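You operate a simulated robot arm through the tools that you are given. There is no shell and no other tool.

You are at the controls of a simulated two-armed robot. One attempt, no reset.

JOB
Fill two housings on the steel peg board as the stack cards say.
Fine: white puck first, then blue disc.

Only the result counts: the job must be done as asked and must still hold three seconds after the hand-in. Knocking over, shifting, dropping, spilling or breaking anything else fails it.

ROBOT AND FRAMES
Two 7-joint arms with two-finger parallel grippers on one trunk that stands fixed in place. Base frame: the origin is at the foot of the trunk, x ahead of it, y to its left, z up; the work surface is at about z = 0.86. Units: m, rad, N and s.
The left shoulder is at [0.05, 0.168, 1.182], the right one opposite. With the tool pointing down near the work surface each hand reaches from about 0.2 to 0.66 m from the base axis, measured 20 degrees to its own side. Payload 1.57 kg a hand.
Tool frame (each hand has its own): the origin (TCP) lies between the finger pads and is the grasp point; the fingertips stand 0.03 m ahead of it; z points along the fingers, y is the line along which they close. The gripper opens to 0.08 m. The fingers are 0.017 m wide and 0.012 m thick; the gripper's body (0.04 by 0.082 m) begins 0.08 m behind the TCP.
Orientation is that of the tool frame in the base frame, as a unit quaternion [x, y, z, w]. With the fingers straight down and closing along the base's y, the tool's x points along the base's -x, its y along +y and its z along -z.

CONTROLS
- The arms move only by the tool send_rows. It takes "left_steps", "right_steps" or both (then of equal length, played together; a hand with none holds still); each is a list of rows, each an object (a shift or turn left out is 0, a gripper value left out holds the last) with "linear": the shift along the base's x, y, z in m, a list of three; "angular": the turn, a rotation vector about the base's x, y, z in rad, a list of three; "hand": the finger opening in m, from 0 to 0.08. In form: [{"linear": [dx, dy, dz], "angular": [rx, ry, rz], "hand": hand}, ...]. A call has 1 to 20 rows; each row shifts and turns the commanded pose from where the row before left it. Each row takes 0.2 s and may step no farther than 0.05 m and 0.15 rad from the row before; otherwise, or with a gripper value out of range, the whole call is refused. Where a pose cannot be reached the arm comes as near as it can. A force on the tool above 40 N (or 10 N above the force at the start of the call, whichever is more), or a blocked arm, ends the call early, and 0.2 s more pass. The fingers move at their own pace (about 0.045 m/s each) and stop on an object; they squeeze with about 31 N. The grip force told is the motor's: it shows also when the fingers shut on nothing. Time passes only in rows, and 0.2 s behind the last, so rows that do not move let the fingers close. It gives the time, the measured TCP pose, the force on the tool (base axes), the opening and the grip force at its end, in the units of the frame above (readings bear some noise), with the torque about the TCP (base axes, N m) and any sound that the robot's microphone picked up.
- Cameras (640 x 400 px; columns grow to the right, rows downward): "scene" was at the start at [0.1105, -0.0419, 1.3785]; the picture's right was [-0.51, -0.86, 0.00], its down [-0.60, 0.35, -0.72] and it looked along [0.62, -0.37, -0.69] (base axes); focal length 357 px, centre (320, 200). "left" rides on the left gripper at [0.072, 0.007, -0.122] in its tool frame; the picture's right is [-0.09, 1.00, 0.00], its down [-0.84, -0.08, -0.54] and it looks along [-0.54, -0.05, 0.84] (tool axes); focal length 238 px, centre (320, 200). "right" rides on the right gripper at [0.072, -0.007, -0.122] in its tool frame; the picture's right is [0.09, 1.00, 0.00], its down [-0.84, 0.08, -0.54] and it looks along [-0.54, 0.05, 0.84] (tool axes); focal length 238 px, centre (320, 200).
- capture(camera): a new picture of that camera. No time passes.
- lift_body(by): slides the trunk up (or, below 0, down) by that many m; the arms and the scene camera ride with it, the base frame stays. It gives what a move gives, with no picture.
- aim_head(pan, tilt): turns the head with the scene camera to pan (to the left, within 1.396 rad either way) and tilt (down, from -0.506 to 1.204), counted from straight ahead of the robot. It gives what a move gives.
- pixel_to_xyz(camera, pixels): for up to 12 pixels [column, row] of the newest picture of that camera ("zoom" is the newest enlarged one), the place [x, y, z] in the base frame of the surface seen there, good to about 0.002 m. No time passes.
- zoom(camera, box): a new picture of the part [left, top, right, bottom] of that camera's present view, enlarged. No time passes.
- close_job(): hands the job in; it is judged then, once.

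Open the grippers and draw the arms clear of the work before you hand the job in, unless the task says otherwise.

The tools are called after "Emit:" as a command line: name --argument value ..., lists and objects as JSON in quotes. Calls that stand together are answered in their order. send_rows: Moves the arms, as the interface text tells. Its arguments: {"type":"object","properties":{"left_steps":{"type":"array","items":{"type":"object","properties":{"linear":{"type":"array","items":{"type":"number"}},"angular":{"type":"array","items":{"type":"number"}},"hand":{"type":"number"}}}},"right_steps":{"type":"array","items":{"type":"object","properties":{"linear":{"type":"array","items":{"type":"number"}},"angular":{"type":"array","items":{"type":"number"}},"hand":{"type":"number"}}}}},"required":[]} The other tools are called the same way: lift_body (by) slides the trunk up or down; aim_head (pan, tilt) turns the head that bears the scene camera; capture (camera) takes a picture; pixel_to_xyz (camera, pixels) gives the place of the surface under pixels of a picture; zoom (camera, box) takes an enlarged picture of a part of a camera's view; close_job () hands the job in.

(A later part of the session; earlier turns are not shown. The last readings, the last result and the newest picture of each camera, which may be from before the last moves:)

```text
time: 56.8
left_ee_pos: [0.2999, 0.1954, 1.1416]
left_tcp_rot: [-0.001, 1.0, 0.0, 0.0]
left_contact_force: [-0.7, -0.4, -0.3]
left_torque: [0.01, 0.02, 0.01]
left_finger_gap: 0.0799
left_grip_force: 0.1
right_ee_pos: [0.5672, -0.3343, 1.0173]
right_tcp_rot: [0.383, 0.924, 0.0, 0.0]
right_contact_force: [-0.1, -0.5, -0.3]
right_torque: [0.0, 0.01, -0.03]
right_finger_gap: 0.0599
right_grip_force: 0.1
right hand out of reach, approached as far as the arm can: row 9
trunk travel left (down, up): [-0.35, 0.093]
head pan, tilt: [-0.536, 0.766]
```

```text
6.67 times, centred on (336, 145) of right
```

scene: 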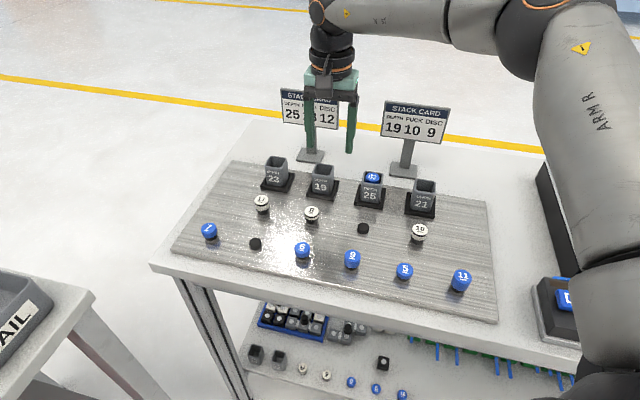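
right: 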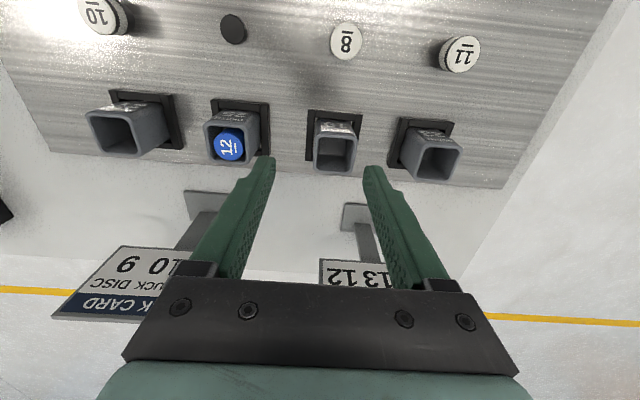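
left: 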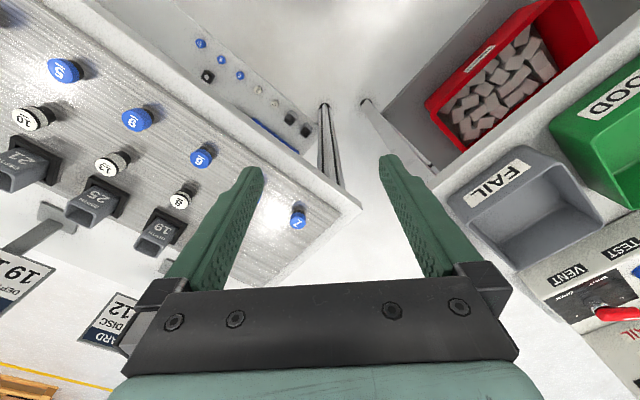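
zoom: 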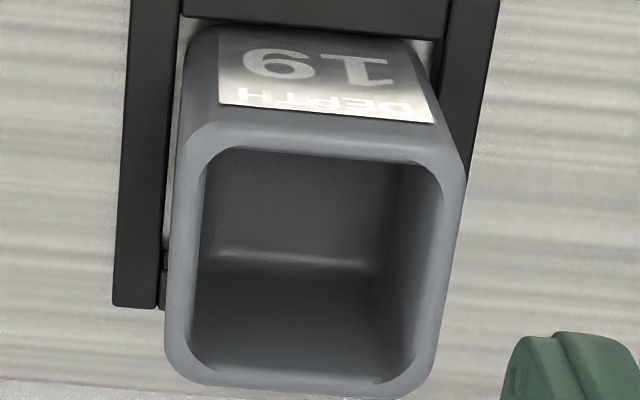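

The rim's four sides and corners are clear in this zoom; I sample them and the floor.

Emit:
pixel_to_xyz --camera "zoom" --pixels '[[320, 142], [300, 382], [185, 250], [446, 265], [190, 145], [455, 175], [415, 385], [178, 365], [290, 290], [230, 300], [370, 300], [290, 262]]'

Emit:
pixel_to_xyz --camera "right" --pixels '[[347, 42], [101, 14]]'

```text
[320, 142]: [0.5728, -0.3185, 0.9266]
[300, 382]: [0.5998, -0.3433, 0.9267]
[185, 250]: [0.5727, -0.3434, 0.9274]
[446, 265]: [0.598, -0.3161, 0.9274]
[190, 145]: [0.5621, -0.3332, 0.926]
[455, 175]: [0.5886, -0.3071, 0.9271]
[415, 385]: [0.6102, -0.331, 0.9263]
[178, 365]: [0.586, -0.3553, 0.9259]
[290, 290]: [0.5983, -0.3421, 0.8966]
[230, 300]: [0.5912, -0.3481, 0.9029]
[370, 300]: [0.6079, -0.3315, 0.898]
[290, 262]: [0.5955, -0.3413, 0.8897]
```

```text
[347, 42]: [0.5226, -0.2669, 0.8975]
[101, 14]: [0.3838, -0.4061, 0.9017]
```

The 19 housing's centre is ≈(0.5863,-0.3313), floor ≈0.889. I now go to puck 10 near (0.384,-0.407), leaning the tool 0.3 rad outward on the way so it can later reach the 19 housing.

Emit:
send_rows --right_steps '[{"linear": [-0.0314, -0.0114, 0], "angular": [-0.0707, -0.0707, 0]}, {"linear": [-0.0314, -0.0114, 0], "angular": [-0.0707, -0.0707, 0]}, {"linear": [-0.0314, -0.0114, 0], "angular": [-0.0707, -0.0707, 0]}, {"linear": [-0.0314, -0.0114, 0]}, {"linear": [-0.0314, -0.0114, -0.01]}, {"linear": [-0.0315, -0.0114, -0.015]}, {"linear": [0, 0, -0.01]}, {}, {}]'

Emit:
capture --camera "right"

Emit:
capture --camera "scene"

```text
time: 58.8
left_ee_pos: [0.2991, 0.1965, 1.141]
left_tcp_rot: [-0.001, 1.0, 0.0, 0.0]
left_contact_force: [0.0, -0.1, -0.1]
left_torque: [0.0, 0.04, -0.01]
left_finger_gap: 0.0798
left_grip_force: 0.1
right_ee_pos: [0.3751, -0.403, 0.9846]
right_tcp_rot: [0.378, 0.914, -0.057, 0.137]
right_contact_force: [-0.5, -0.5, -0.1]
right_torque: [0.0, -0.01, 0.0]
right_finger_gap: 0.0603
right_grip_force: 0.1
trunk travel left (down, up): [-0.35, 0.093]
head pan, tilt: [-0.536, 0.766]
```

```text
taken
```

right: 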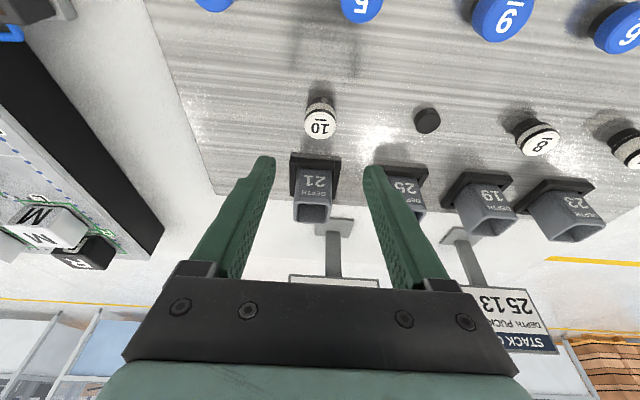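

```text
taken
```

scene: 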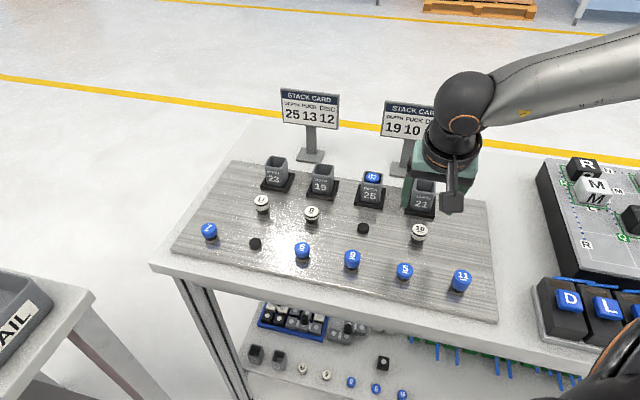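

Puck 10 shows at (319,125) between the fingers. I zoom and sample its top.

Emit:
zoom --camera "right" --box '[279, 95, 359, 145]'

Emit:
pixel_to_xyz --camera "right" --pixels '[[319, 124], [310, 124], [328, 124], [319, 117], [319, 132]]'

```text
8.00 times, centred on (319, 120) of right
```

zoom: 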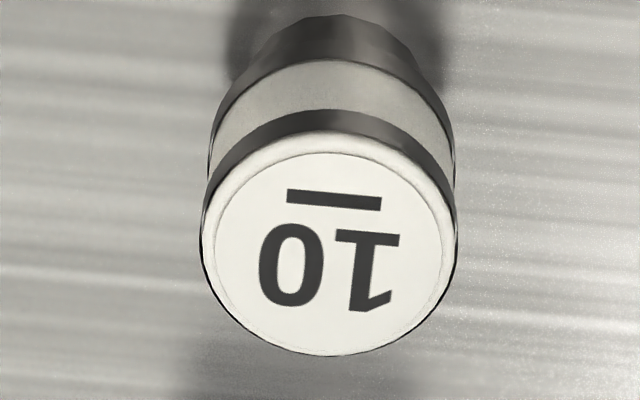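

```text
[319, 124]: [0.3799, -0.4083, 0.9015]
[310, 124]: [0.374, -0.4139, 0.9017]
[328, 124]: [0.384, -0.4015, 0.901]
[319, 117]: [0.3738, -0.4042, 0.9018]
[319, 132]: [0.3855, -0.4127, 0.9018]
```

Puck 10's centre is ≈(0.3812,-0.4082), so the TCP target is (0.3759,-0.4029); I'm already within 1 mm. I descend in stages.

Emit:
send_rows --right_steps '[{"linear": [0.0008, 0, -0.015]}, {"linear": [0, 0, -0.015]}, {"linear": [0, 0, -0.012]}, {}, {}]'

Emit:
zoom --camera "right" --box '[240, 100, 400, 200]'

```text
time: 60.0
left_ee_pos: [0.3003, 0.196, 1.1408]
left_tcp_rot: [-0.001, 1.0, 0.0, 0.001]
left_contact_force: [0.4, 0.0, -0.2]
left_torque: [-0.03, 0.0, 0.01]
left_finger_gap: 0.0801
left_grip_force: 0.0
right_ee_pos: [0.3782, -0.4032, 0.9409]
right_tcp_rot: [0.378, 0.914, -0.057, 0.137]
right_contact_force: [-0.2, 0.0, 0.3]
right_torque: [-0.01, 0.01, 0.01]
right_finger_gap: 0.0602
right_grip_force: 0.0
trunk travel left (down, up): [-0.35, 0.093]
head pan, tilt: [-0.536, 0.766]
```

```text
4.00 times, centred on (320, 150) of right
```

zoom: 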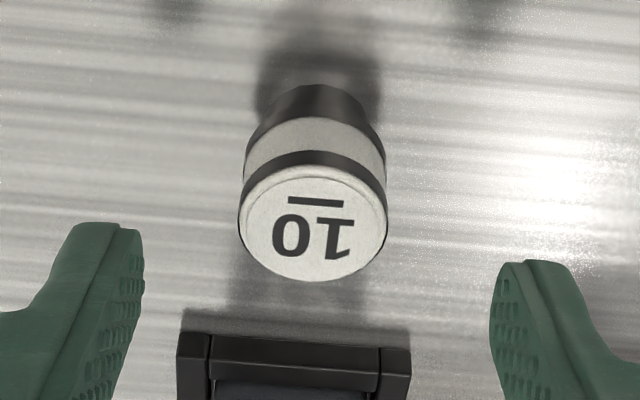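

TCP is at (0.3782,-0.4032), 2 mm too far in x (puck centre at column 318 vs 321). I correct and descend the last ~19 mm.

Emit:
send_rows --right_steps '[{"linear": [-0.002, 0.0003, -0.007]}, {"linear": [0, 0, -0.007]}, {"linear": [0, 0, -0.006]}, {}, {}]'

Emit:
zoom --camera "right" --box '[240, 110, 400, 210]'

Emit:
zoom --camera "scene" --box '[360, 170, 488, 270]'

```text
time: 61.2
left_ee_pos: [0.3007, 0.1954, 1.1408]
left_tcp_rot: [0.0, 1.0, 0.0, -0.001]
left_contact_force: [0.6, -0.3, 0.7]
left_torque: [-0.02, 0.03, 0.01]
left_finger_gap: 0.0802
left_grip_force: 0.1
right_ee_pos: [0.3735, -0.4032, 0.9211]
right_tcp_rot: [0.379, 0.914, -0.057, 0.137]
right_contact_force: [0.5, 0.5, 0.6]
right_torque: [0.0, 0.01, -0.01]
right_finger_gap: 0.0602
right_grip_force: 0.0
trunk travel left (down, up): [-0.35, 0.093]
head pan, tilt: [-0.536, 0.766]
```

```text
4.00 times, centred on (320, 160) of right
```

zoom: 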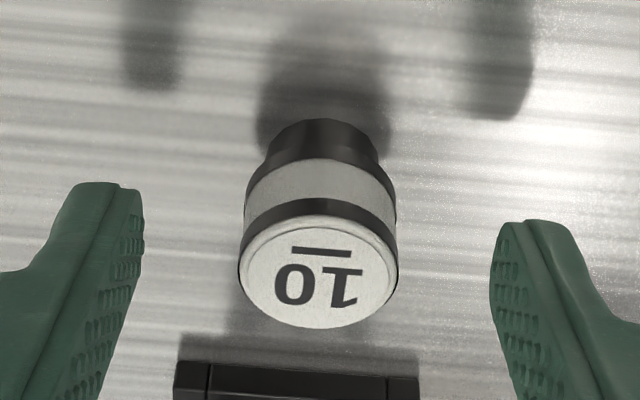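

```text
4.00 times, centred on (424, 220) of scene
```

zoom: 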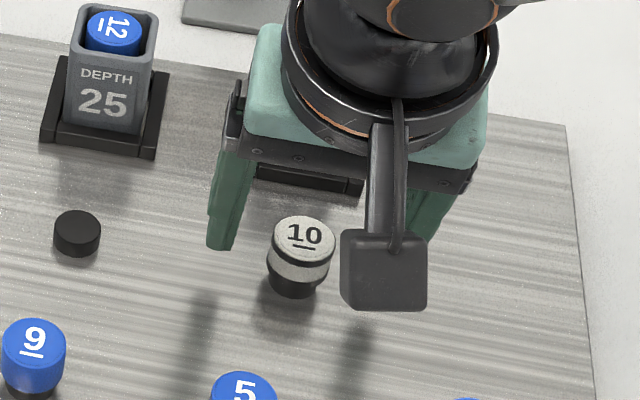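

Puck 10 is centred between the fingers (zoom x 317 vs midline 316), with ~8–9 mm overlap. I close on it.

Emit:
send_rows --right_steps '[{"hand": 0.035}, {"hand": 0.02}, {"hand": 0.01}, {"hand": 0.0}, {}, {}]'

Emit:
zoom --camera "right" --box '[240, 110, 400, 210]'

```text
time: 62.6
left_ee_pos: [0.2994, 0.1948, 1.142]
left_tcp_rot: [0.0, 1.0, 0.0, 0.001]
left_contact_force: [0.2, -0.7, 0.3]
left_torque: [0.03, -0.01, -0.01]
left_finger_gap: 0.0801
left_grip_force: 0.1
right_ee_pos: [0.3758, -0.4032, 0.922]
right_tcp_rot: [0.379, 0.914, -0.056, 0.136]
right_contact_force: [-0.6, 0.4, 0.2]
right_torque: [0.0, -0.01, 0.01]
right_finger_gap: 0.0193
right_grip_force: 30.8
trunk travel left (down, up): [-0.35, 0.093]
head pan, tilt: [-0.536, 0.766]
```

```text
4.00 times, centred on (320, 160) of right
```

zoom: 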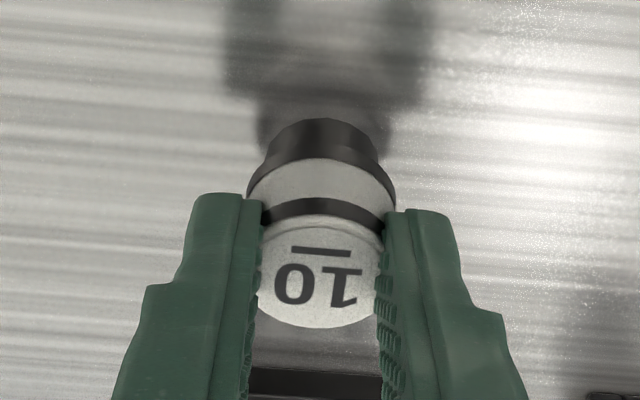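

Puck 10 is held (31 N). I lift it straight up about 0.08 m.

Emit:
send_rows --right_steps '[{"linear": [0, 0, 0.01]}, {"linear": [0, 0, 0.015]}, {"linear": [0, 0, 0.02]}, {"linear": [0, 0, 0.02]}, {"linear": [0, 0, 0.015]}, {}]'

Emit:
zoom --camera "right" --box '[240, 110, 400, 210]'

Emit:
zoom --camera "scene" --box '[340, 120, 500, 270]'

```text
time: 64.0
left_ee_pos: [0.3004, 0.1965, 1.1417]
left_tcp_rot: [-0.001, 1.0, 0.0, 0.0]
left_contact_force: [0.8, -0.3, 0.0]
left_torque: [-0.01, 0.0, -0.03]
left_finger_gap: 0.08
left_grip_force: 0.1
right_ee_pos: [0.3749, -0.4035, 1.0004]
right_tcp_rot: [0.378, 0.914, -0.058, 0.137]
right_contact_force: [-0.1, 0.4, 1.1]
right_torque: [-0.02, 0.0, 0.01]
right_finger_gap: 0.0192
right_grip_force: 31.2
trunk travel left (down, up): [-0.35, 0.093]
head pan, tilt: [-0.536, 0.766]
```

```text
4.00 times, centred on (320, 160) of right
```

zoom: 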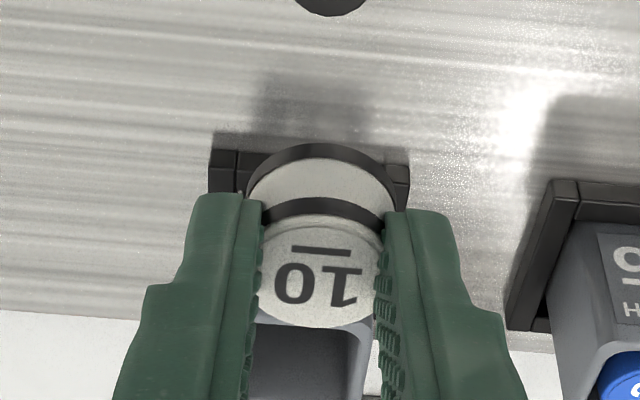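

```text
2.67 times, centred on (420, 195) of scene
```

zoom: 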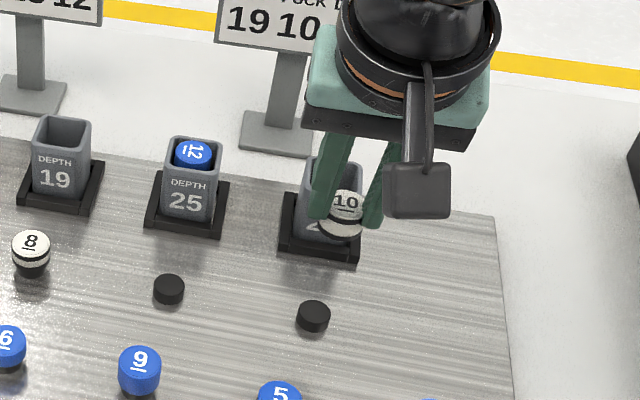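

Puck 10 came off its peg. I carry it to above the 19 housing: TCP target (0.5809,-0.3259), z≈1.0.

Emit:
send_rows --right_steps '[{"linear": [0.0343, 0.0129, 0.003]}, {"linear": [0.0343, 0.0129, 0]}, {"linear": [0.0343, 0.0129, 0]}, {"linear": [0.0343, 0.0129, 0]}, {"linear": [0.0343, 0.0129, 0]}, {"linear": [0.0342, 0.0129, 0]}, {}, {}]'

Emit:
capture --camera "right"

Emit:
capture --camera "scene"

```text
time: 65.8
left_ee_pos: [0.2995, 0.196, 1.1406]
left_tcp_rot: [0.0, 1.0, 0.0, 0.0]
left_contact_force: [-0.3, 0.1, 0.4]
left_torque: [0.0, 0.02, -0.03]
left_finger_gap: 0.08
left_grip_force: 0.1
right_ee_pos: [0.5793, -0.3238, 1.0043]
right_tcp_rot: [0.378, 0.914, -0.056, 0.138]
right_contact_force: [-0.8, -1.6, 0.5]
right_torque: [0.02, 0.01, 0.01]
right_finger_gap: 0.0193
right_grip_force: 31.0
trunk travel left (down, up): [-0.35, 0.093]
head pan, tilt: [-0.536, 0.766]
```

```text
taken
```

right: 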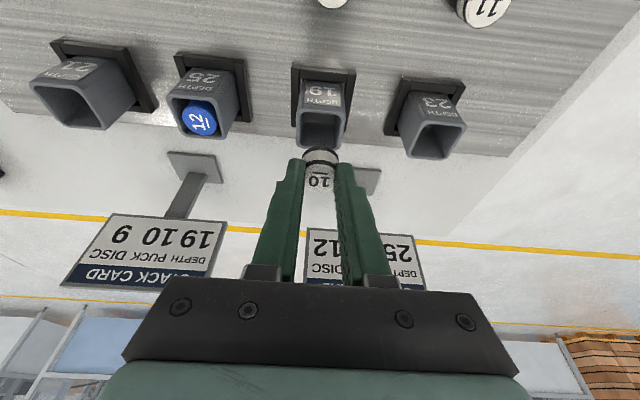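

```text
taken
```

scene: 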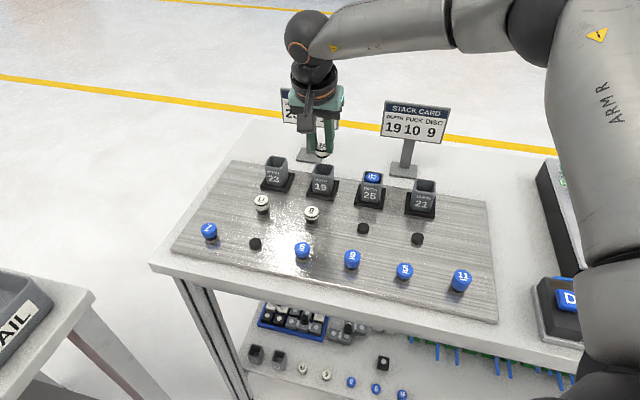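

Reached without complaint at (0.5793,-0.3238,1.004). I lower to ~6 mm above the rim with a small trim.

Emit:
send_rows --right_steps '[{"linear": [0.0016, -0.0021, -0.008]}, {"linear": [0, 0, -0.008]}, {"linear": [0, 0, -0.008]}, {"linear": [0, 0, -0.007]}, {}, {}]'

Emit:
zoom --camera "right" --box '[240, 90, 400, 190]'

Emit:
zoom --camera "scene" --box '[274, 135, 370, 195]'

```text
time: 67.2
left_ee_pos: [0.2993, 0.1962, 1.1416]
left_tcp_rot: [-0.001, 1.0, 0.0, 0.0]
left_contact_force: [0.4, -0.6, 0.2]
left_torque: [-0.02, -0.03, 0.0]
left_finger_gap: 0.0799
left_grip_force: 0.1
right_ee_pos: [0.5817, -0.328, 0.9746]
right_tcp_rot: [0.378, 0.914, -0.057, 0.137]
right_contact_force: [1.0, 0.2, 0.0]
right_torque: [-0.01, -0.02, 0.01]
right_finger_gap: 0.0188
right_grip_force: 30.8
trunk travel left (down, up): [-0.35, 0.093]
head pan, tilt: [-0.536, 0.766]
```

```text
4.00 times, centred on (320, 140) of right
```

zoom: 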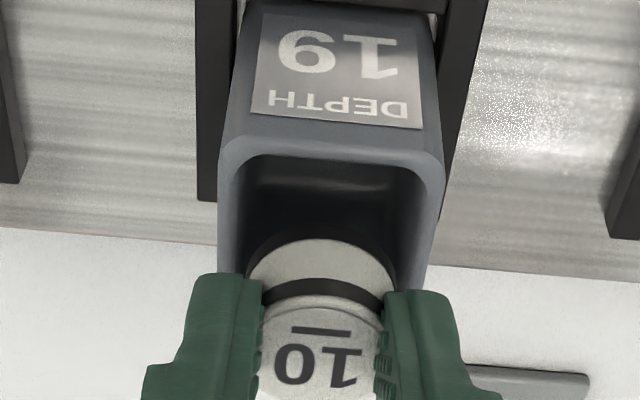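

```text
6.67 times, centred on (322, 165) of scene
```

zoom: 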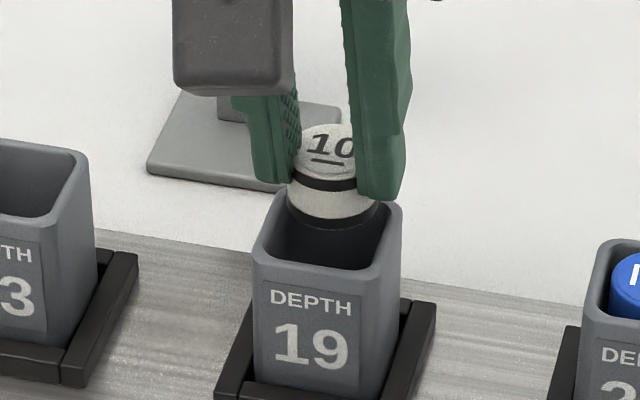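

Reading and picture agree: the puck is ~2 mm too far outward and ~1.5 mm off sideways (hole centre x≈334, puck ≈322). I trim by (-0.0005, +0.0027) and check.

Emit:
send_rows --right_steps '[{"linear": [-0.0005, 0.0027, 0]}, {}, {}]'

Emit:
zoom --camera "right" --box '[240, 90, 400, 190]'

Emit:
zoom --camera "scene" --box '[274, 135, 370, 195]'

```text
time: 68.0
left_ee_pos: [0.3001, 0.1955, 1.1413]
left_tcp_rot: [-0.001, 1.0, 0.0, 0.0]
left_contact_force: [-0.3, -0.5, 0.2]
left_torque: [-0.01, -0.02, 0.01]
left_finger_gap: 0.0799
left_grip_force: 0.0
right_ee_pos: [0.5814, -0.3267, 0.9749]
right_tcp_rot: [0.379, 0.913, -0.057, 0.137]
right_contact_force: [0.5, 0.3, -0.6]
right_torque: [-0.01, 0.01, 0.03]
right_finger_gap: 0.0191
right_grip_force: 31.1
trunk travel left (down, up): [-0.35, 0.093]
head pan, tilt: [-0.536, 0.766]
```

```text
4.00 times, centred on (320, 140) of right
```

zoom: 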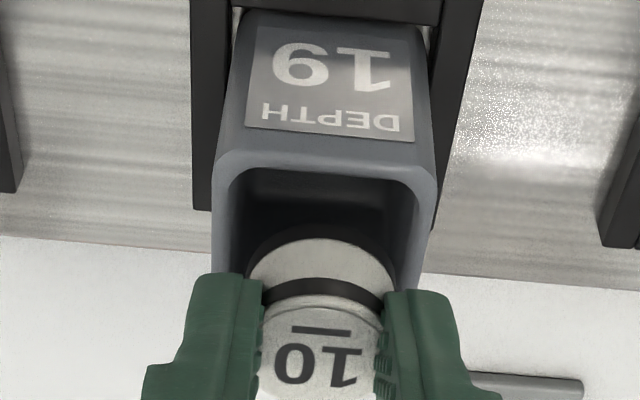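

```text
6.67 times, centred on (322, 165) of scene
```

zoom: 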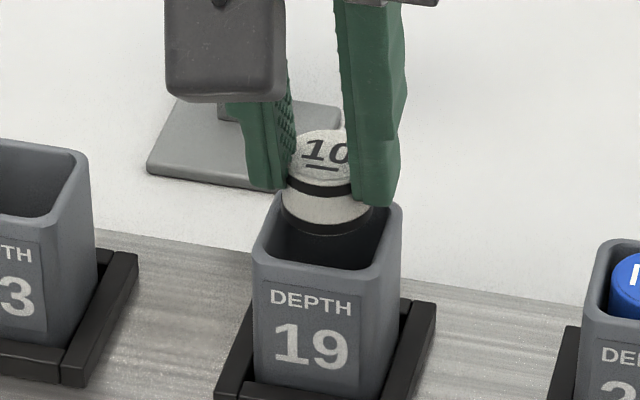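

Aligned now (hole centre ≈326, near rim edge at row ≈172 as predicted). I lower 15 mm into the mouth.

Emit:
send_rows --right_steps '[{"linear": [0, 0, -0.005]}, {"linear": [0, 0, -0.005]}, {"linear": [0, 0, -0.004]}, {}, {}]'

Emit:
zoom --camera "right" --box '[240, 90, 400, 190]'

Emit:
zoom --camera "scene" --box '[274, 135, 370, 195]'

```text
time: 69.2
left_ee_pos: [0.2993, 0.1956, 1.1423]
left_tcp_rot: [0.0, 1.0, 0.0, 0.0]
left_contact_force: [-0.7, 0.3, 0.5]
left_torque: [-0.04, -0.05, -0.01]
left_finger_gap: 0.0801
left_grip_force: 0.1
right_ee_pos: [0.5774, -0.3281, 0.9626]
right_tcp_rot: [0.378, 0.914, -0.057, 0.139]
right_contact_force: [0.6, 0.2, -0.1]
right_torque: [0.02, 0.05, -0.01]
right_finger_gap: 0.0191
right_grip_force: 31.4
right hand out of reach, approached as far as the arm can: row 3
trunk travel left (down, up): [-0.35, 0.093]
head pan, tilt: [-0.536, 0.766]
```

```text
4.00 times, centred on (320, 140) of right
```

zoom: 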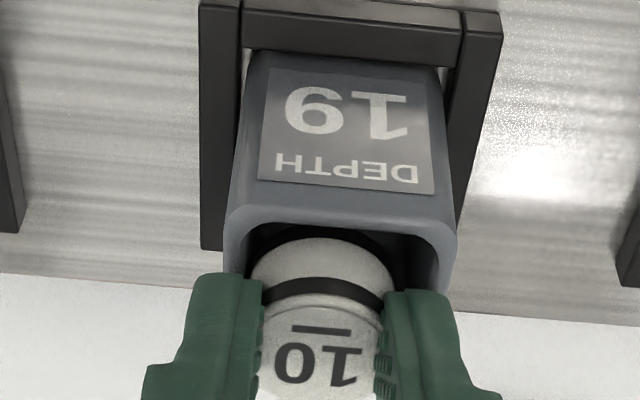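

```text
6.67 times, centred on (322, 165) of scene
```

zoom: 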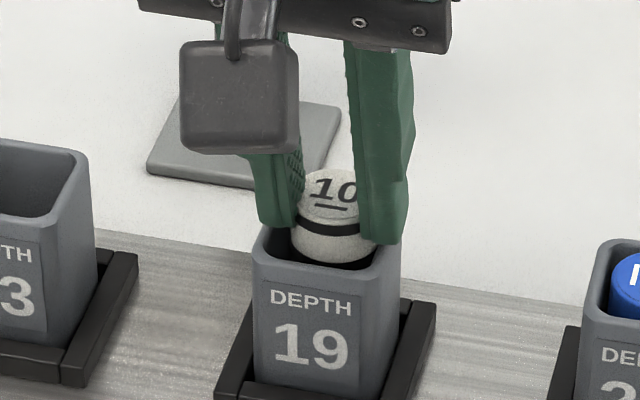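

Near z 0.963 the arm again meets its reach limit and slid ~4 mm; the puck is still free in the mouth with no contact force. I back up to z≈0.985 and realign; then I'll lower with the trunk instead, which keeps the arm posture unchanged.

Emit:
send_rows --right_steps '[{"linear": [0, 0, 0.01]}, {"linear": [0, 0, 0.012]}, {"linear": [0.0036, 0.0016, 0.002]}, {}, {}]'

Emit:
zoom --camera "right" --box '[240, 90, 400, 190]'

```text
time: 70.4
left_ee_pos: [0.3002, 0.1956, 1.1411]
left_tcp_rot: [-0.001, 1.0, 0.0, 0.0]
left_contact_force: [-0.3, -0.3, -0.9]
left_torque: [-0.01, -0.01, 0.01]
left_finger_gap: 0.0804
left_grip_force: 0.1
right_ee_pos: [0.5822, -0.325, 0.9835]
right_tcp_rot: [0.378, 0.913, -0.057, 0.138]
right_contact_force: [-0.1, -0.8, -0.3]
right_torque: [0.02, 0.02, 0.03]
right_finger_gap: 0.0191
right_grip_force: 31.1
trunk travel left (down, up): [-0.35, 0.093]
head pan, tilt: [-0.536, 0.766]
```

```text
4.00 times, centred on (320, 140) of right
```

zoom: 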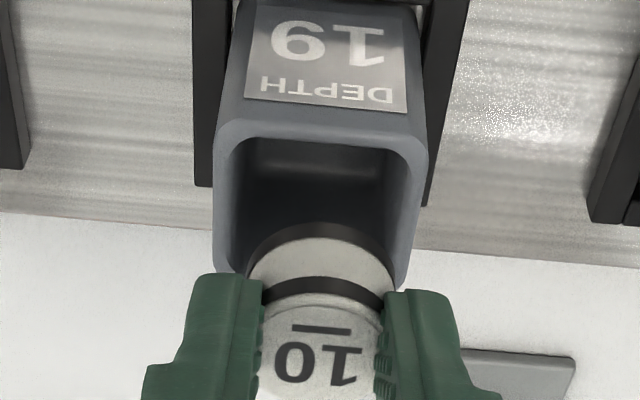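

Aligned at (0.5822,-0.325,0.9835) with hole centre x≈320 and puck ≈322. I lower the trunk 12 mm and check.

Emit:
lift_body --by -0.012

Emit:
zoom --camera "right" --box '[240, 90, 400, 190]'

Emit:
zoom --camera "scene" --box '[274, 135, 370, 195]'

```text
time: 71.0
left_ee_pos: [0.2987, 0.1958, 1.1303]
left_tcp_rot: [0.0, 1.0, 0.0, 0.0]
left_contact_force: [0.1, -0.2, 0.5]
left_torque: [0.02, 0.01, 0.05]
left_finger_gap: 0.0801
left_grip_force: 0.2
right_ee_pos: [0.5819, -0.3249, 0.9721]
right_tcp_rot: [0.379, 0.913, -0.057, 0.137]
right_contact_force: [0.0, -0.5, -0.7]
right_torque: [0.05, -0.03, 0.04]
right_finger_gap: 0.0188
right_grip_force: 30.6
trunk travel left (down, up): [-0.338, 0.105]
head pan, tilt: [-0.536, 0.766]
```

```text
4.00 times, centred on (320, 140) of right
```

zoom: 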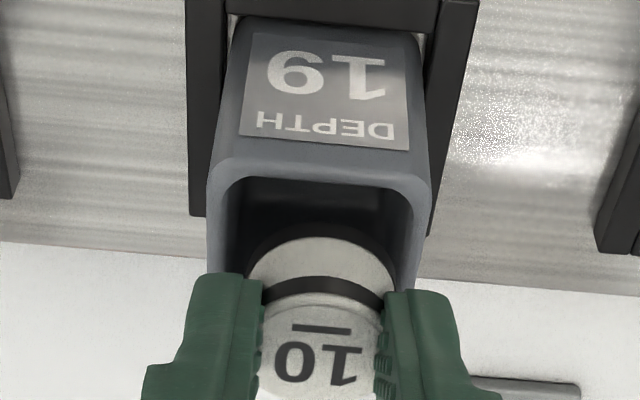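

```text
6.67 times, centred on (322, 165) of scene
```

zoom: 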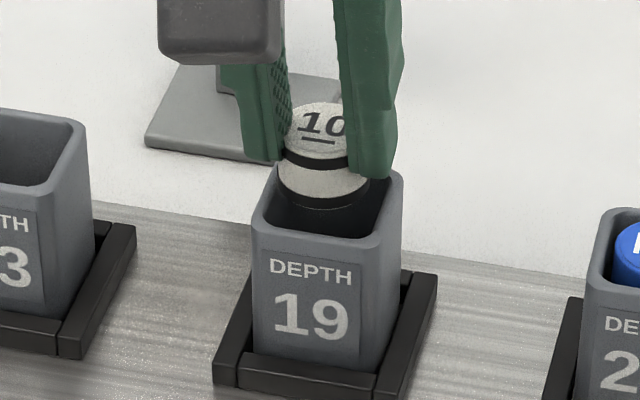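

The trunk slide went straight down and alignment held (hole 321, puck 322). I lower the trunk another 12 mm, putting the puck ~7 mm into the mouth.

Emit:
lift_body --by -0.012

Emit:
zoom --camera "right" --box '[240, 90, 400, 190]'

Emit:
zoom --camera "scene" --box '[274, 135, 370, 195]'

```text
time: 71.6
left_ee_pos: [0.2992, 0.1956, 1.1175]
left_tcp_rot: [-0.001, 1.0, 0.0, 0.001]
left_contact_force: [0.3, -0.4, 0.4]
left_torque: [-0.03, 0.0, 0.03]
left_finger_gap: 0.0801
left_grip_force: 0.1
right_ee_pos: [0.5812, -0.3246, 0.9613]
right_tcp_rot: [0.378, 0.914, -0.057, 0.137]
right_contact_force: [-0.2, 0.2, 0.3]
right_torque: [0.01, 0.0, -0.01]
right_finger_gap: 0.0191
right_grip_force: 30.6
trunk travel left (down, up): [-0.326, 0.117]
head pan, tilt: [-0.536, 0.766]
```

```text
4.00 times, centred on (320, 140) of right
```

zoom: 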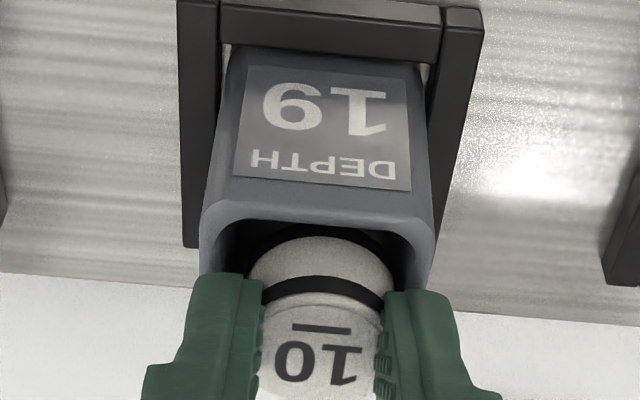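

```text
6.67 times, centred on (322, 165) of scene
```

zoom: 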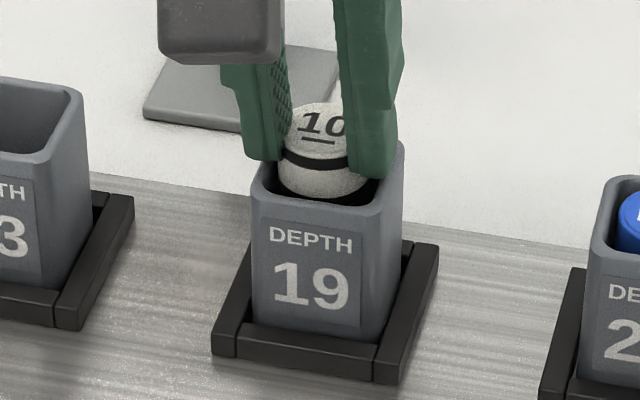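

The puck is ~6 mm in the mouth, centred, no contact force. I release it here.

Emit:
send_rows --right_steps '[{"hand": 0.06}, {"hand": 0.06}, {"hand": 0.06}, {}, {}]'

Emit:
zoom --camera "right" --box '[240, 90, 400, 190]'

```text
time: 72.8
left_ee_pos: [0.2988, 0.196, 1.1163]
left_tcp_rot: [-0.001, 1.0, 0.001, 0.0]
left_contact_force: [0.2, 0.2, -1.0]
left_torque: [-0.02, 0.0, 0.0]
left_finger_gap: 0.0801
left_grip_force: 0.0
right_ee_pos: [0.5815, -0.3242, 0.961]
right_tcp_rot: [0.379, 0.914, -0.057, 0.138]
right_contact_force: [-0.4, 0.2, -0.3]
right_torque: [-0.04, -0.03, 0.0]
right_finger_gap: 0.06
right_grip_force: 0.2
trunk travel left (down, up): [-0.326, 0.117]
head pan, tilt: [-0.536, 0.766]
```

```text
4.00 times, centred on (320, 140) of right
```

zoom: 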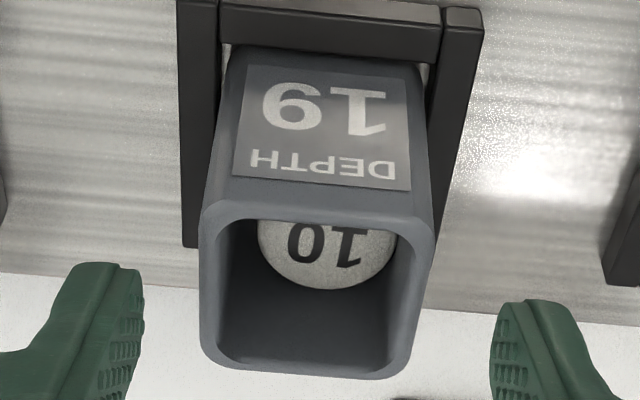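

Puck 10 dropped in. I check that it lies flat (expected top ≈0.909).

Emit:
pixel_to_xyz --camera "zoom" --pixels '[[325, 250], [275, 240], [375, 245], [325, 278], [290, 265], [360, 265], [325, 232], [385, 240], [265, 235]]'

```text
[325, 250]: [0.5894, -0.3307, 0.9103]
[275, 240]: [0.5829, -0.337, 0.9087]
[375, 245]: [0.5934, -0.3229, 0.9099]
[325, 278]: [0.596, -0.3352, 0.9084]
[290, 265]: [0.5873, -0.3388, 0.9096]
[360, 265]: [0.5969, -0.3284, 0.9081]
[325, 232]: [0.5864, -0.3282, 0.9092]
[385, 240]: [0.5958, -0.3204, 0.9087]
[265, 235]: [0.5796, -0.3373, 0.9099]
```

Puck 10 is flat at z≈0.909. I slide the trunk back up 24 mm, rise a bit, and move to blue disc 9 near (0.396,-0.273), keeping the 0.3 rad lean.

Emit:
lift_body --by 0.024

Emit:
send_rows --right_steps '[{"linear": [0, 0, 0.02]}, {"linear": [-0.0278, 0.008, 0]}, {"linear": [-0.0278, 0.008, 0]}, {"linear": [-0.0278, 0.008, 0]}, {"linear": [-0.0278, 0.008, 0]}, {"linear": [-0.0278, 0.008, 0]}, {"linear": [-0.0278, 0.008, 0]}, {"linear": [-0.024, 0.008, -0.02]}, {}, {}]'

Emit:
capture --camera "right"

Emit:
capture --camera "scene"

```text
time: 73.5
left_ee_pos: [0.2996, 0.1958, 1.1416]
left_tcp_rot: [-0.001, 1.0, -0.001, 0.0]
left_contact_force: [0.6, -0.3, 0.9]
left_torque: [0.02, -0.01, 0.02]
left_finger_gap: 0.0801
left_grip_force: 0.1
right_ee_pos: [0.5809, -0.3241, 0.9839]
right_tcp_rot: [0.378, 0.914, -0.058, 0.137]
right_contact_force: [0.2, 0.7, -0.7]
right_torque: [-0.03, -0.01, 0.0]
right_finger_gap: 0.0599
right_grip_force: 0.1
trunk travel left (down, up): [-0.35, 0.093]
head pan, tilt: [-0.536, 0.766]
```

```text
time: 75.7
left_ee_pos: [0.3008, 0.1958, 1.1411]
left_tcp_rot: [-0.001, 1.0, -0.001, -0.001]
left_contact_force: [0.6, -0.4, 0.2]
left_torque: [0.0, -0.04, 0.0]
left_finger_gap: 0.08
left_grip_force: 0.1
right_ee_pos: [0.3913, -0.2712, 0.9847]
right_tcp_rot: [0.378, 0.914, -0.057, 0.138]
right_contact_force: [0.2, -0.3, -0.1]
right_torque: [-0.01, 0.0, 0.02]
right_finger_gap: 0.0599
right_grip_force: 0.1
trunk travel left (down, up): [-0.35, 0.093]
head pan, tilt: [-0.536, 0.766]
```

```text
taken
```

right: 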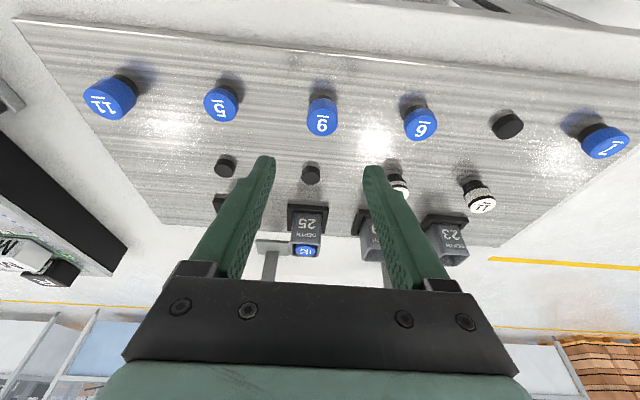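

```text
taken
```

scene: 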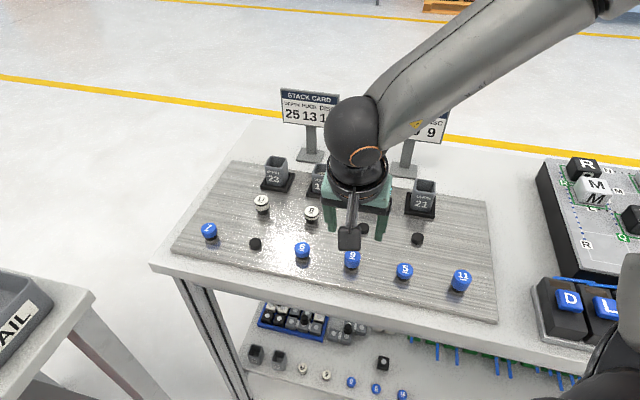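

The disc at (322,122) should be the 9 (read upright with underline in the scene view, next to the 6). I zoom and check its height (9 → top ≈0.900, 6 → ≈0.894) and centre.

Emit:
zoom --camera "right" --box '[282, 95, 362, 145]'

Emit:
pixel_to_xyz --camera "right" --pixels '[[322, 124], [313, 124], [331, 124], [322, 117], [322, 132], [420, 130], [424, 130], [321, 80]]'

Emit:
zoom --camera "scene" --box '[280, 230, 376, 290]'

```text
8.00 times, centred on (322, 120) of right
```

zoom: 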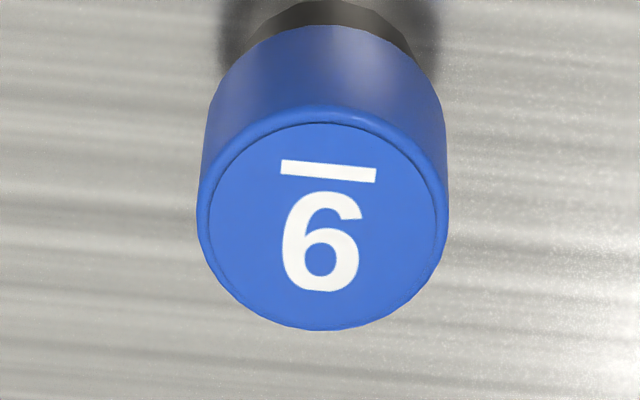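

```text
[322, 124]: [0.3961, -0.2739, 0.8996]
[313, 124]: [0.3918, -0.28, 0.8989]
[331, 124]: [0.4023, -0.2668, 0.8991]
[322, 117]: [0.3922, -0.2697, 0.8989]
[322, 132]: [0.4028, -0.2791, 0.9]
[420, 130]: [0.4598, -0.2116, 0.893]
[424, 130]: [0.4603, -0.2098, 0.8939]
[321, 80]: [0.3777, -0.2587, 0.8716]
```

```text
6.67 times, centred on (328, 260) of scene
```

zoom: 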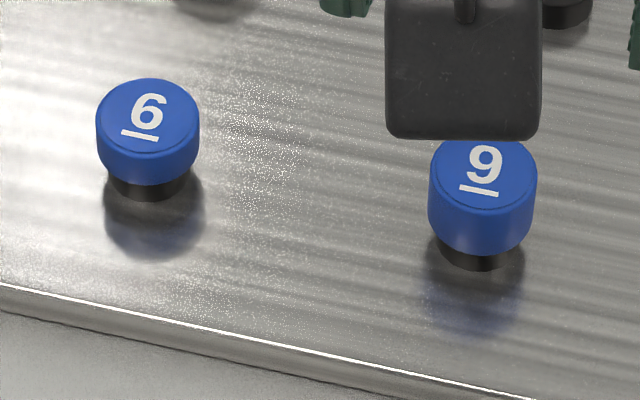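

Confirmed: disc 9 (underline below the 9 in the upright view, top z≈0.899), centre ≈(0.3957,-0.2727). TCP target is (0.3902,-0.2672); I shift and descend to z≈0.94 first.

Emit:
send_rows --right_steps '[{"linear": [-0.0011, 0.004, 0]}, {"linear": [0, 0, -0.015]}, {"linear": [0, 0, -0.015]}, {"linear": [0, 0, -0.013]}, {}, {}]'

Emit:
zoom --camera "right" --box '[240, 100, 400, 200]'

```text
time: 77.1
left_ee_pos: [0.2985, 0.1954, 1.1422]
left_tcp_rot: [-0.001, 1.0, 0.0, -0.001]
left_contact_force: [-0.1, 0.2, -0.3]
left_torque: [0.01, -0.02, 0.0]
left_finger_gap: 0.0799
left_grip_force: 0.1
right_ee_pos: [0.3913, -0.2642, 0.942]
right_tcp_rot: [0.379, 0.914, -0.056, 0.137]
right_contact_force: [0.4, -0.1, -0.5]
right_torque: [0.02, 0.01, 0.02]
right_finger_gap: 0.0602
right_grip_force: 0.0
trunk travel left (down, up): [-0.35, 0.093]
head pan, tilt: [-0.536, 0.766]
```

```text
4.00 times, centred on (320, 150) of right
```

zoom: 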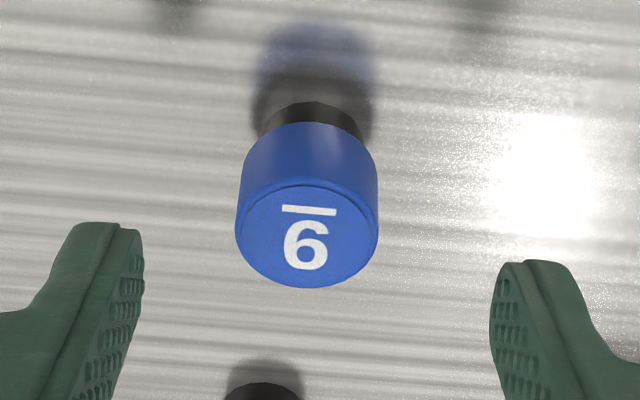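

The disc is ~2–3 mm off the finger midline (x 307 vs ~317). I trim by (-0.0008,-0.0026) and descend to z≈0.920.

Emit:
send_rows --right_steps '[{"linear": [-0.0008, -0.0026, -0.006]}, {"linear": [0, 0, -0.008]}, {"linear": [0, 0, -0.0075]}, {}, {}]'

Emit:
zoom --camera "right" --box '[240, 110, 400, 210]'

```text
time: 78.3
left_ee_pos: [0.2995, 0.1956, 1.1409]
left_tcp_rot: [0.0, 1.0, -0.001, 0.0]
left_contact_force: [0.4, -0.5, -0.5]
left_torque: [0.01, -0.03, 0.01]
left_finger_gap: 0.0802
left_grip_force: 0.1
right_ee_pos: [0.3886, -0.2666, 0.9202]
right_tcp_rot: [0.379, 0.913, -0.057, 0.138]
right_contact_force: [-0.4, 0.0, -0.6]
right_torque: [0.0, 0.03, -0.03]
right_finger_gap: 0.06
right_grip_force: 0.0
trunk travel left (down, up): [-0.35, 0.093]
head pan, tilt: [-0.536, 0.766]
```

```text
4.00 times, centred on (320, 160) of right
```

zoom: 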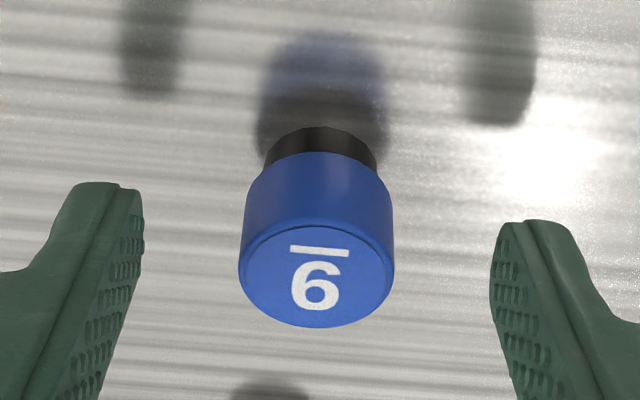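

Disc 9 is centred (zoom (316,274)) with ~8 mm finger overlap. I close on it.

Emit:
send_rows --right_steps '[{"hand": 0.035}, {"hand": 0.02}, {"hand": 0.01}, {"hand": 0.0}, {}, {}]'

Emit:
zoom --camera "right" --box '[240, 110, 400, 210]'

```text
time: 79.7
left_ee_pos: [0.2999, 0.1958, 1.1415]
left_tcp_rot: [-0.002, 1.0, 0.0, 0.0]
left_contact_force: [0.7, -0.5, -0.2]
left_torque: [-0.01, 0.01, 0.0]
left_finger_gap: 0.08
left_grip_force: 0.0
right_ee_pos: [0.3882, -0.2671, 0.9197]
right_tcp_rot: [0.378, 0.914, -0.057, 0.137]
right_contact_force: [0.2, -0.4, 0.0]
right_torque: [0.0, 0.01, 0.0]
right_finger_gap: 0.0227
right_grip_force: 30.9
trunk travel left (down, up): [-0.35, 0.093]
head pan, tilt: [-0.536, 0.766]
```

```text
4.00 times, centred on (320, 160) of right
```

zoom: 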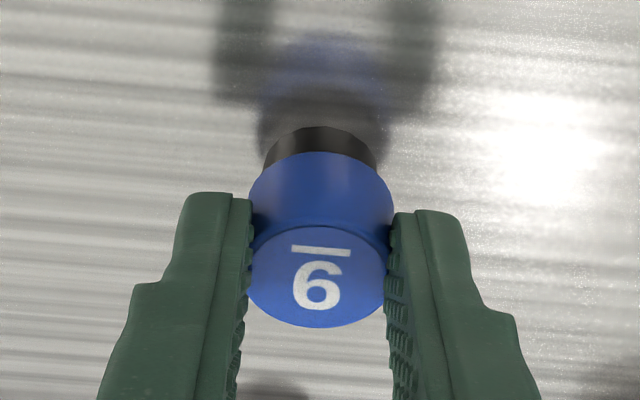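

Disc 9 is held (gap 0.0227, 31 N). I lift it 0.08 m.

Emit:
send_rows --right_steps '[{"linear": [0, 0, 0.01]}, {"linear": [0, 0, 0.015]}, {"linear": [0, 0, 0.02]}, {"linear": [0, 0, 0.02]}, {"linear": [0, 0, 0.015]}, {}]'

Emit:
zoom --camera "right" --box '[240, 110, 400, 210]'

Emit:
capture --camera "scene"

```text
time: 81.1
left_ee_pos: [0.3004, 0.1962, 1.1416]
left_tcp_rot: [-0.001, 1.0, 0.0, 0.0]
left_contact_force: [-0.5, 0.0, 0.4]
left_torque: [0.0, -0.01, -0.04]
left_finger_gap: 0.0797
left_grip_force: 0.0
right_ee_pos: [0.3882, -0.2657, 0.9999]
right_tcp_rot: [0.378, 0.914, -0.056, 0.137]
right_contact_force: [-0.4, -0.2, -0.3]
right_torque: [-0.03, 0.0, 0.02]
right_finger_gap: 0.0222
right_grip_force: 30.4
trunk travel left (down, up): [-0.35, 0.093]
head pan, tilt: [-0.536, 0.766]
```

```text
4.00 times, centred on (320, 160) of right
```

zoom: 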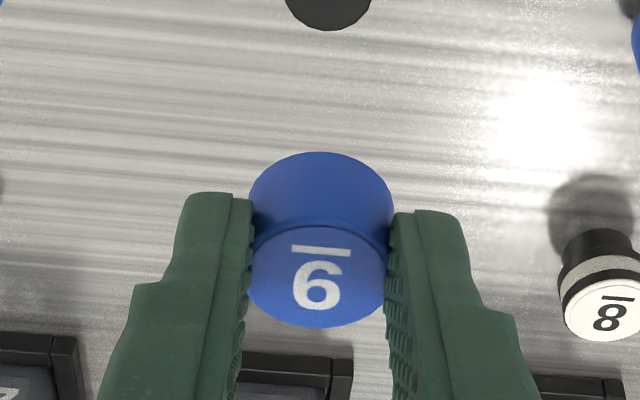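

```text
taken
```

scene: 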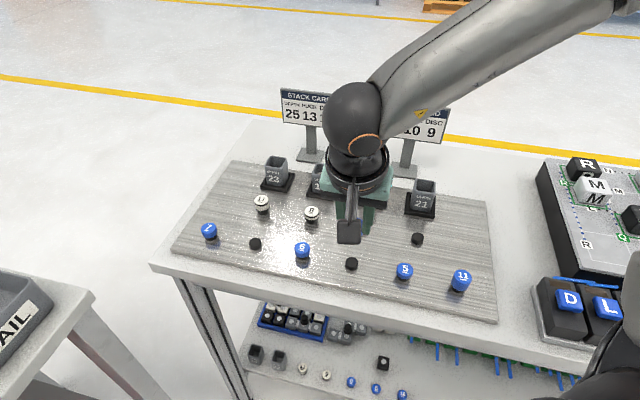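

Disc 9 is up. I carry it to above the 19 housing: TCP target (0.5799,-0.3249,1.0).

Emit:
send_rows --right_steps '[{"linear": [0.032, -0.0098, 0.002]}, {"linear": [0.032, -0.0098, 0]}, {"linear": [0.032, -0.0098, 0]}, {"linear": [0.032, -0.0098, 0]}, {"linear": [0.032, -0.0098, 0]}, {"linear": [0.0317, -0.0099, 0]}, {}, {}]'

Emit:
zoom --camera "right" --box '[240, 90, 400, 190]'

```text
time: 82.9
left_ee_pos: [0.2992, 0.1958, 1.1426]
left_tcp_rot: [0.0, 1.0, 0.0, 0.0]
left_contact_force: [0.7, 0.1, 0.2]
left_torque: [0.02, 0.0, 0.0]
left_finger_gap: 0.0802
left_grip_force: 0.0
right_ee_pos: [0.5814, -0.3243, 1.0065]
right_tcp_rot: [0.378, 0.914, -0.058, 0.137]
right_contact_force: [0.5, -0.3, 0.0]
right_torque: [-0.03, -0.02, 0.01]
right_finger_gap: 0.0225
right_grip_force: 31.2
trunk travel left (down, up): [-0.35, 0.093]
head pan, tilt: [-0.536, 0.766]
```

```text
4.00 times, centred on (320, 140) of right
```

zoom: 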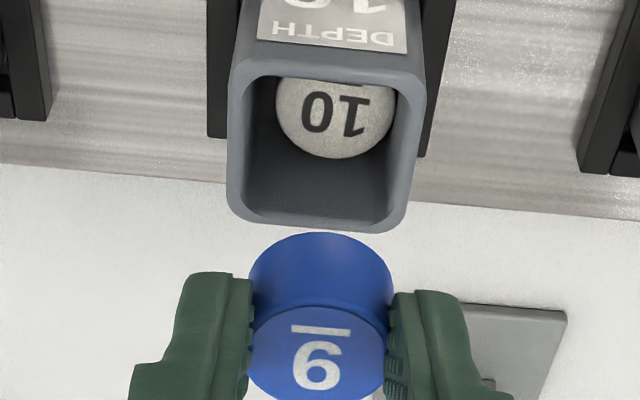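

At (0.5814,-0.3243,1.0065), above the housing with puck 10 flat inside. I lower the arm to z≈0.985 with a small trim, then will finish with the trunk.

Emit:
send_rows --right_steps '[{"linear": [-0.0015, -0.0006, -0.007]}, {"linear": [0, 0, -0.007]}, {"linear": [0, 0, -0.007]}, {}, {}]'

Emit:
zoom --camera "right" --box '[240, 90, 400, 190]'

```text
time: 84.1
left_ee_pos: [0.2993, 0.1955, 1.1419]
left_tcp_rot: [-0.001, 1.0, 0.0, 0.0]
left_contact_force: [-0.9, 0.6, 0.3]
left_torque: [-0.04, -0.02, 0.01]
left_finger_gap: 0.0802
left_grip_force: 0.1
right_ee_pos: [0.5782, -0.3248, 0.9833]
right_tcp_rot: [0.379, 0.913, -0.057, 0.138]
right_contact_force: [1.2, -0.2, 0.1]
right_torque: [0.02, 0.03, -0.02]
right_finger_gap: 0.0224
right_grip_force: 30.9
trunk travel left (down, up): [-0.35, 0.093]
head pan, tilt: [-0.536, 0.766]
```

```text
4.00 times, centred on (320, 140) of right
```

zoom: 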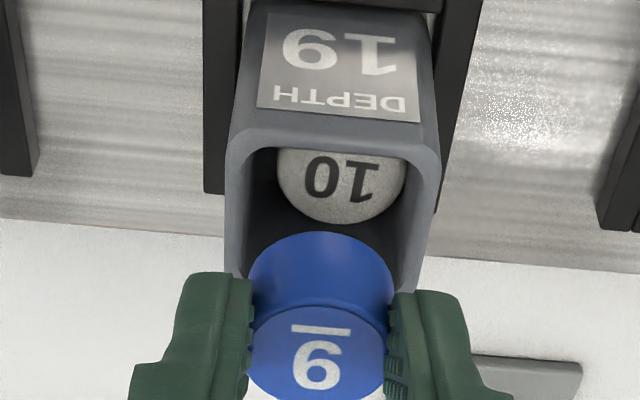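

The hole's centre is at x≈333 versus the disc ≈320, and depth alignment matches the prediction (row ~150). I trim by (0.0017, 0.0009).

Emit:
send_rows --right_steps '[{"linear": [0.0017, 0.0009, 0.0005]}, {}, {}]'

Emit:
zoom --camera "right" --box '[240, 90, 400, 190]'

```text
time: 84.9
left_ee_pos: [0.2985, 0.1957, 1.1414]
left_tcp_rot: [0.0, 1.0, 0.001, 0.0]
left_contact_force: [-0.6, 0.5, 0.7]
left_torque: [-0.03, -0.01, -0.02]
left_finger_gap: 0.0798
left_grip_force: 0.0
right_ee_pos: [0.5814, -0.3251, 0.9823]
right_tcp_rot: [0.379, 0.914, -0.058, 0.137]
right_contact_force: [-0.4, -0.4, 0.0]
right_torque: [0.03, 0.0, -0.01]
right_finger_gap: 0.0223
right_grip_force: 31.4
trunk travel left (down, up): [-0.35, 0.093]
head pan, tilt: [-0.536, 0.766]
```

```text
4.00 times, centred on (320, 140) of right
```

zoom: 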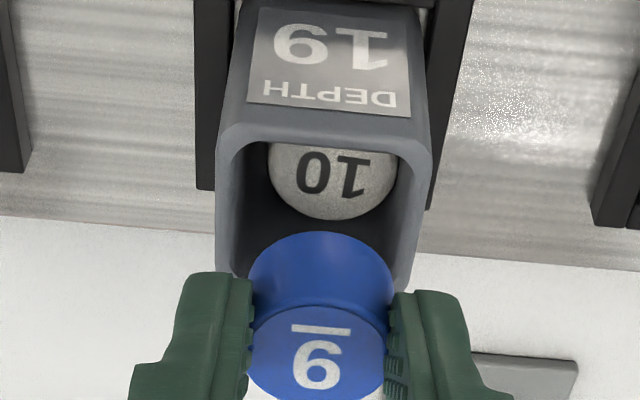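

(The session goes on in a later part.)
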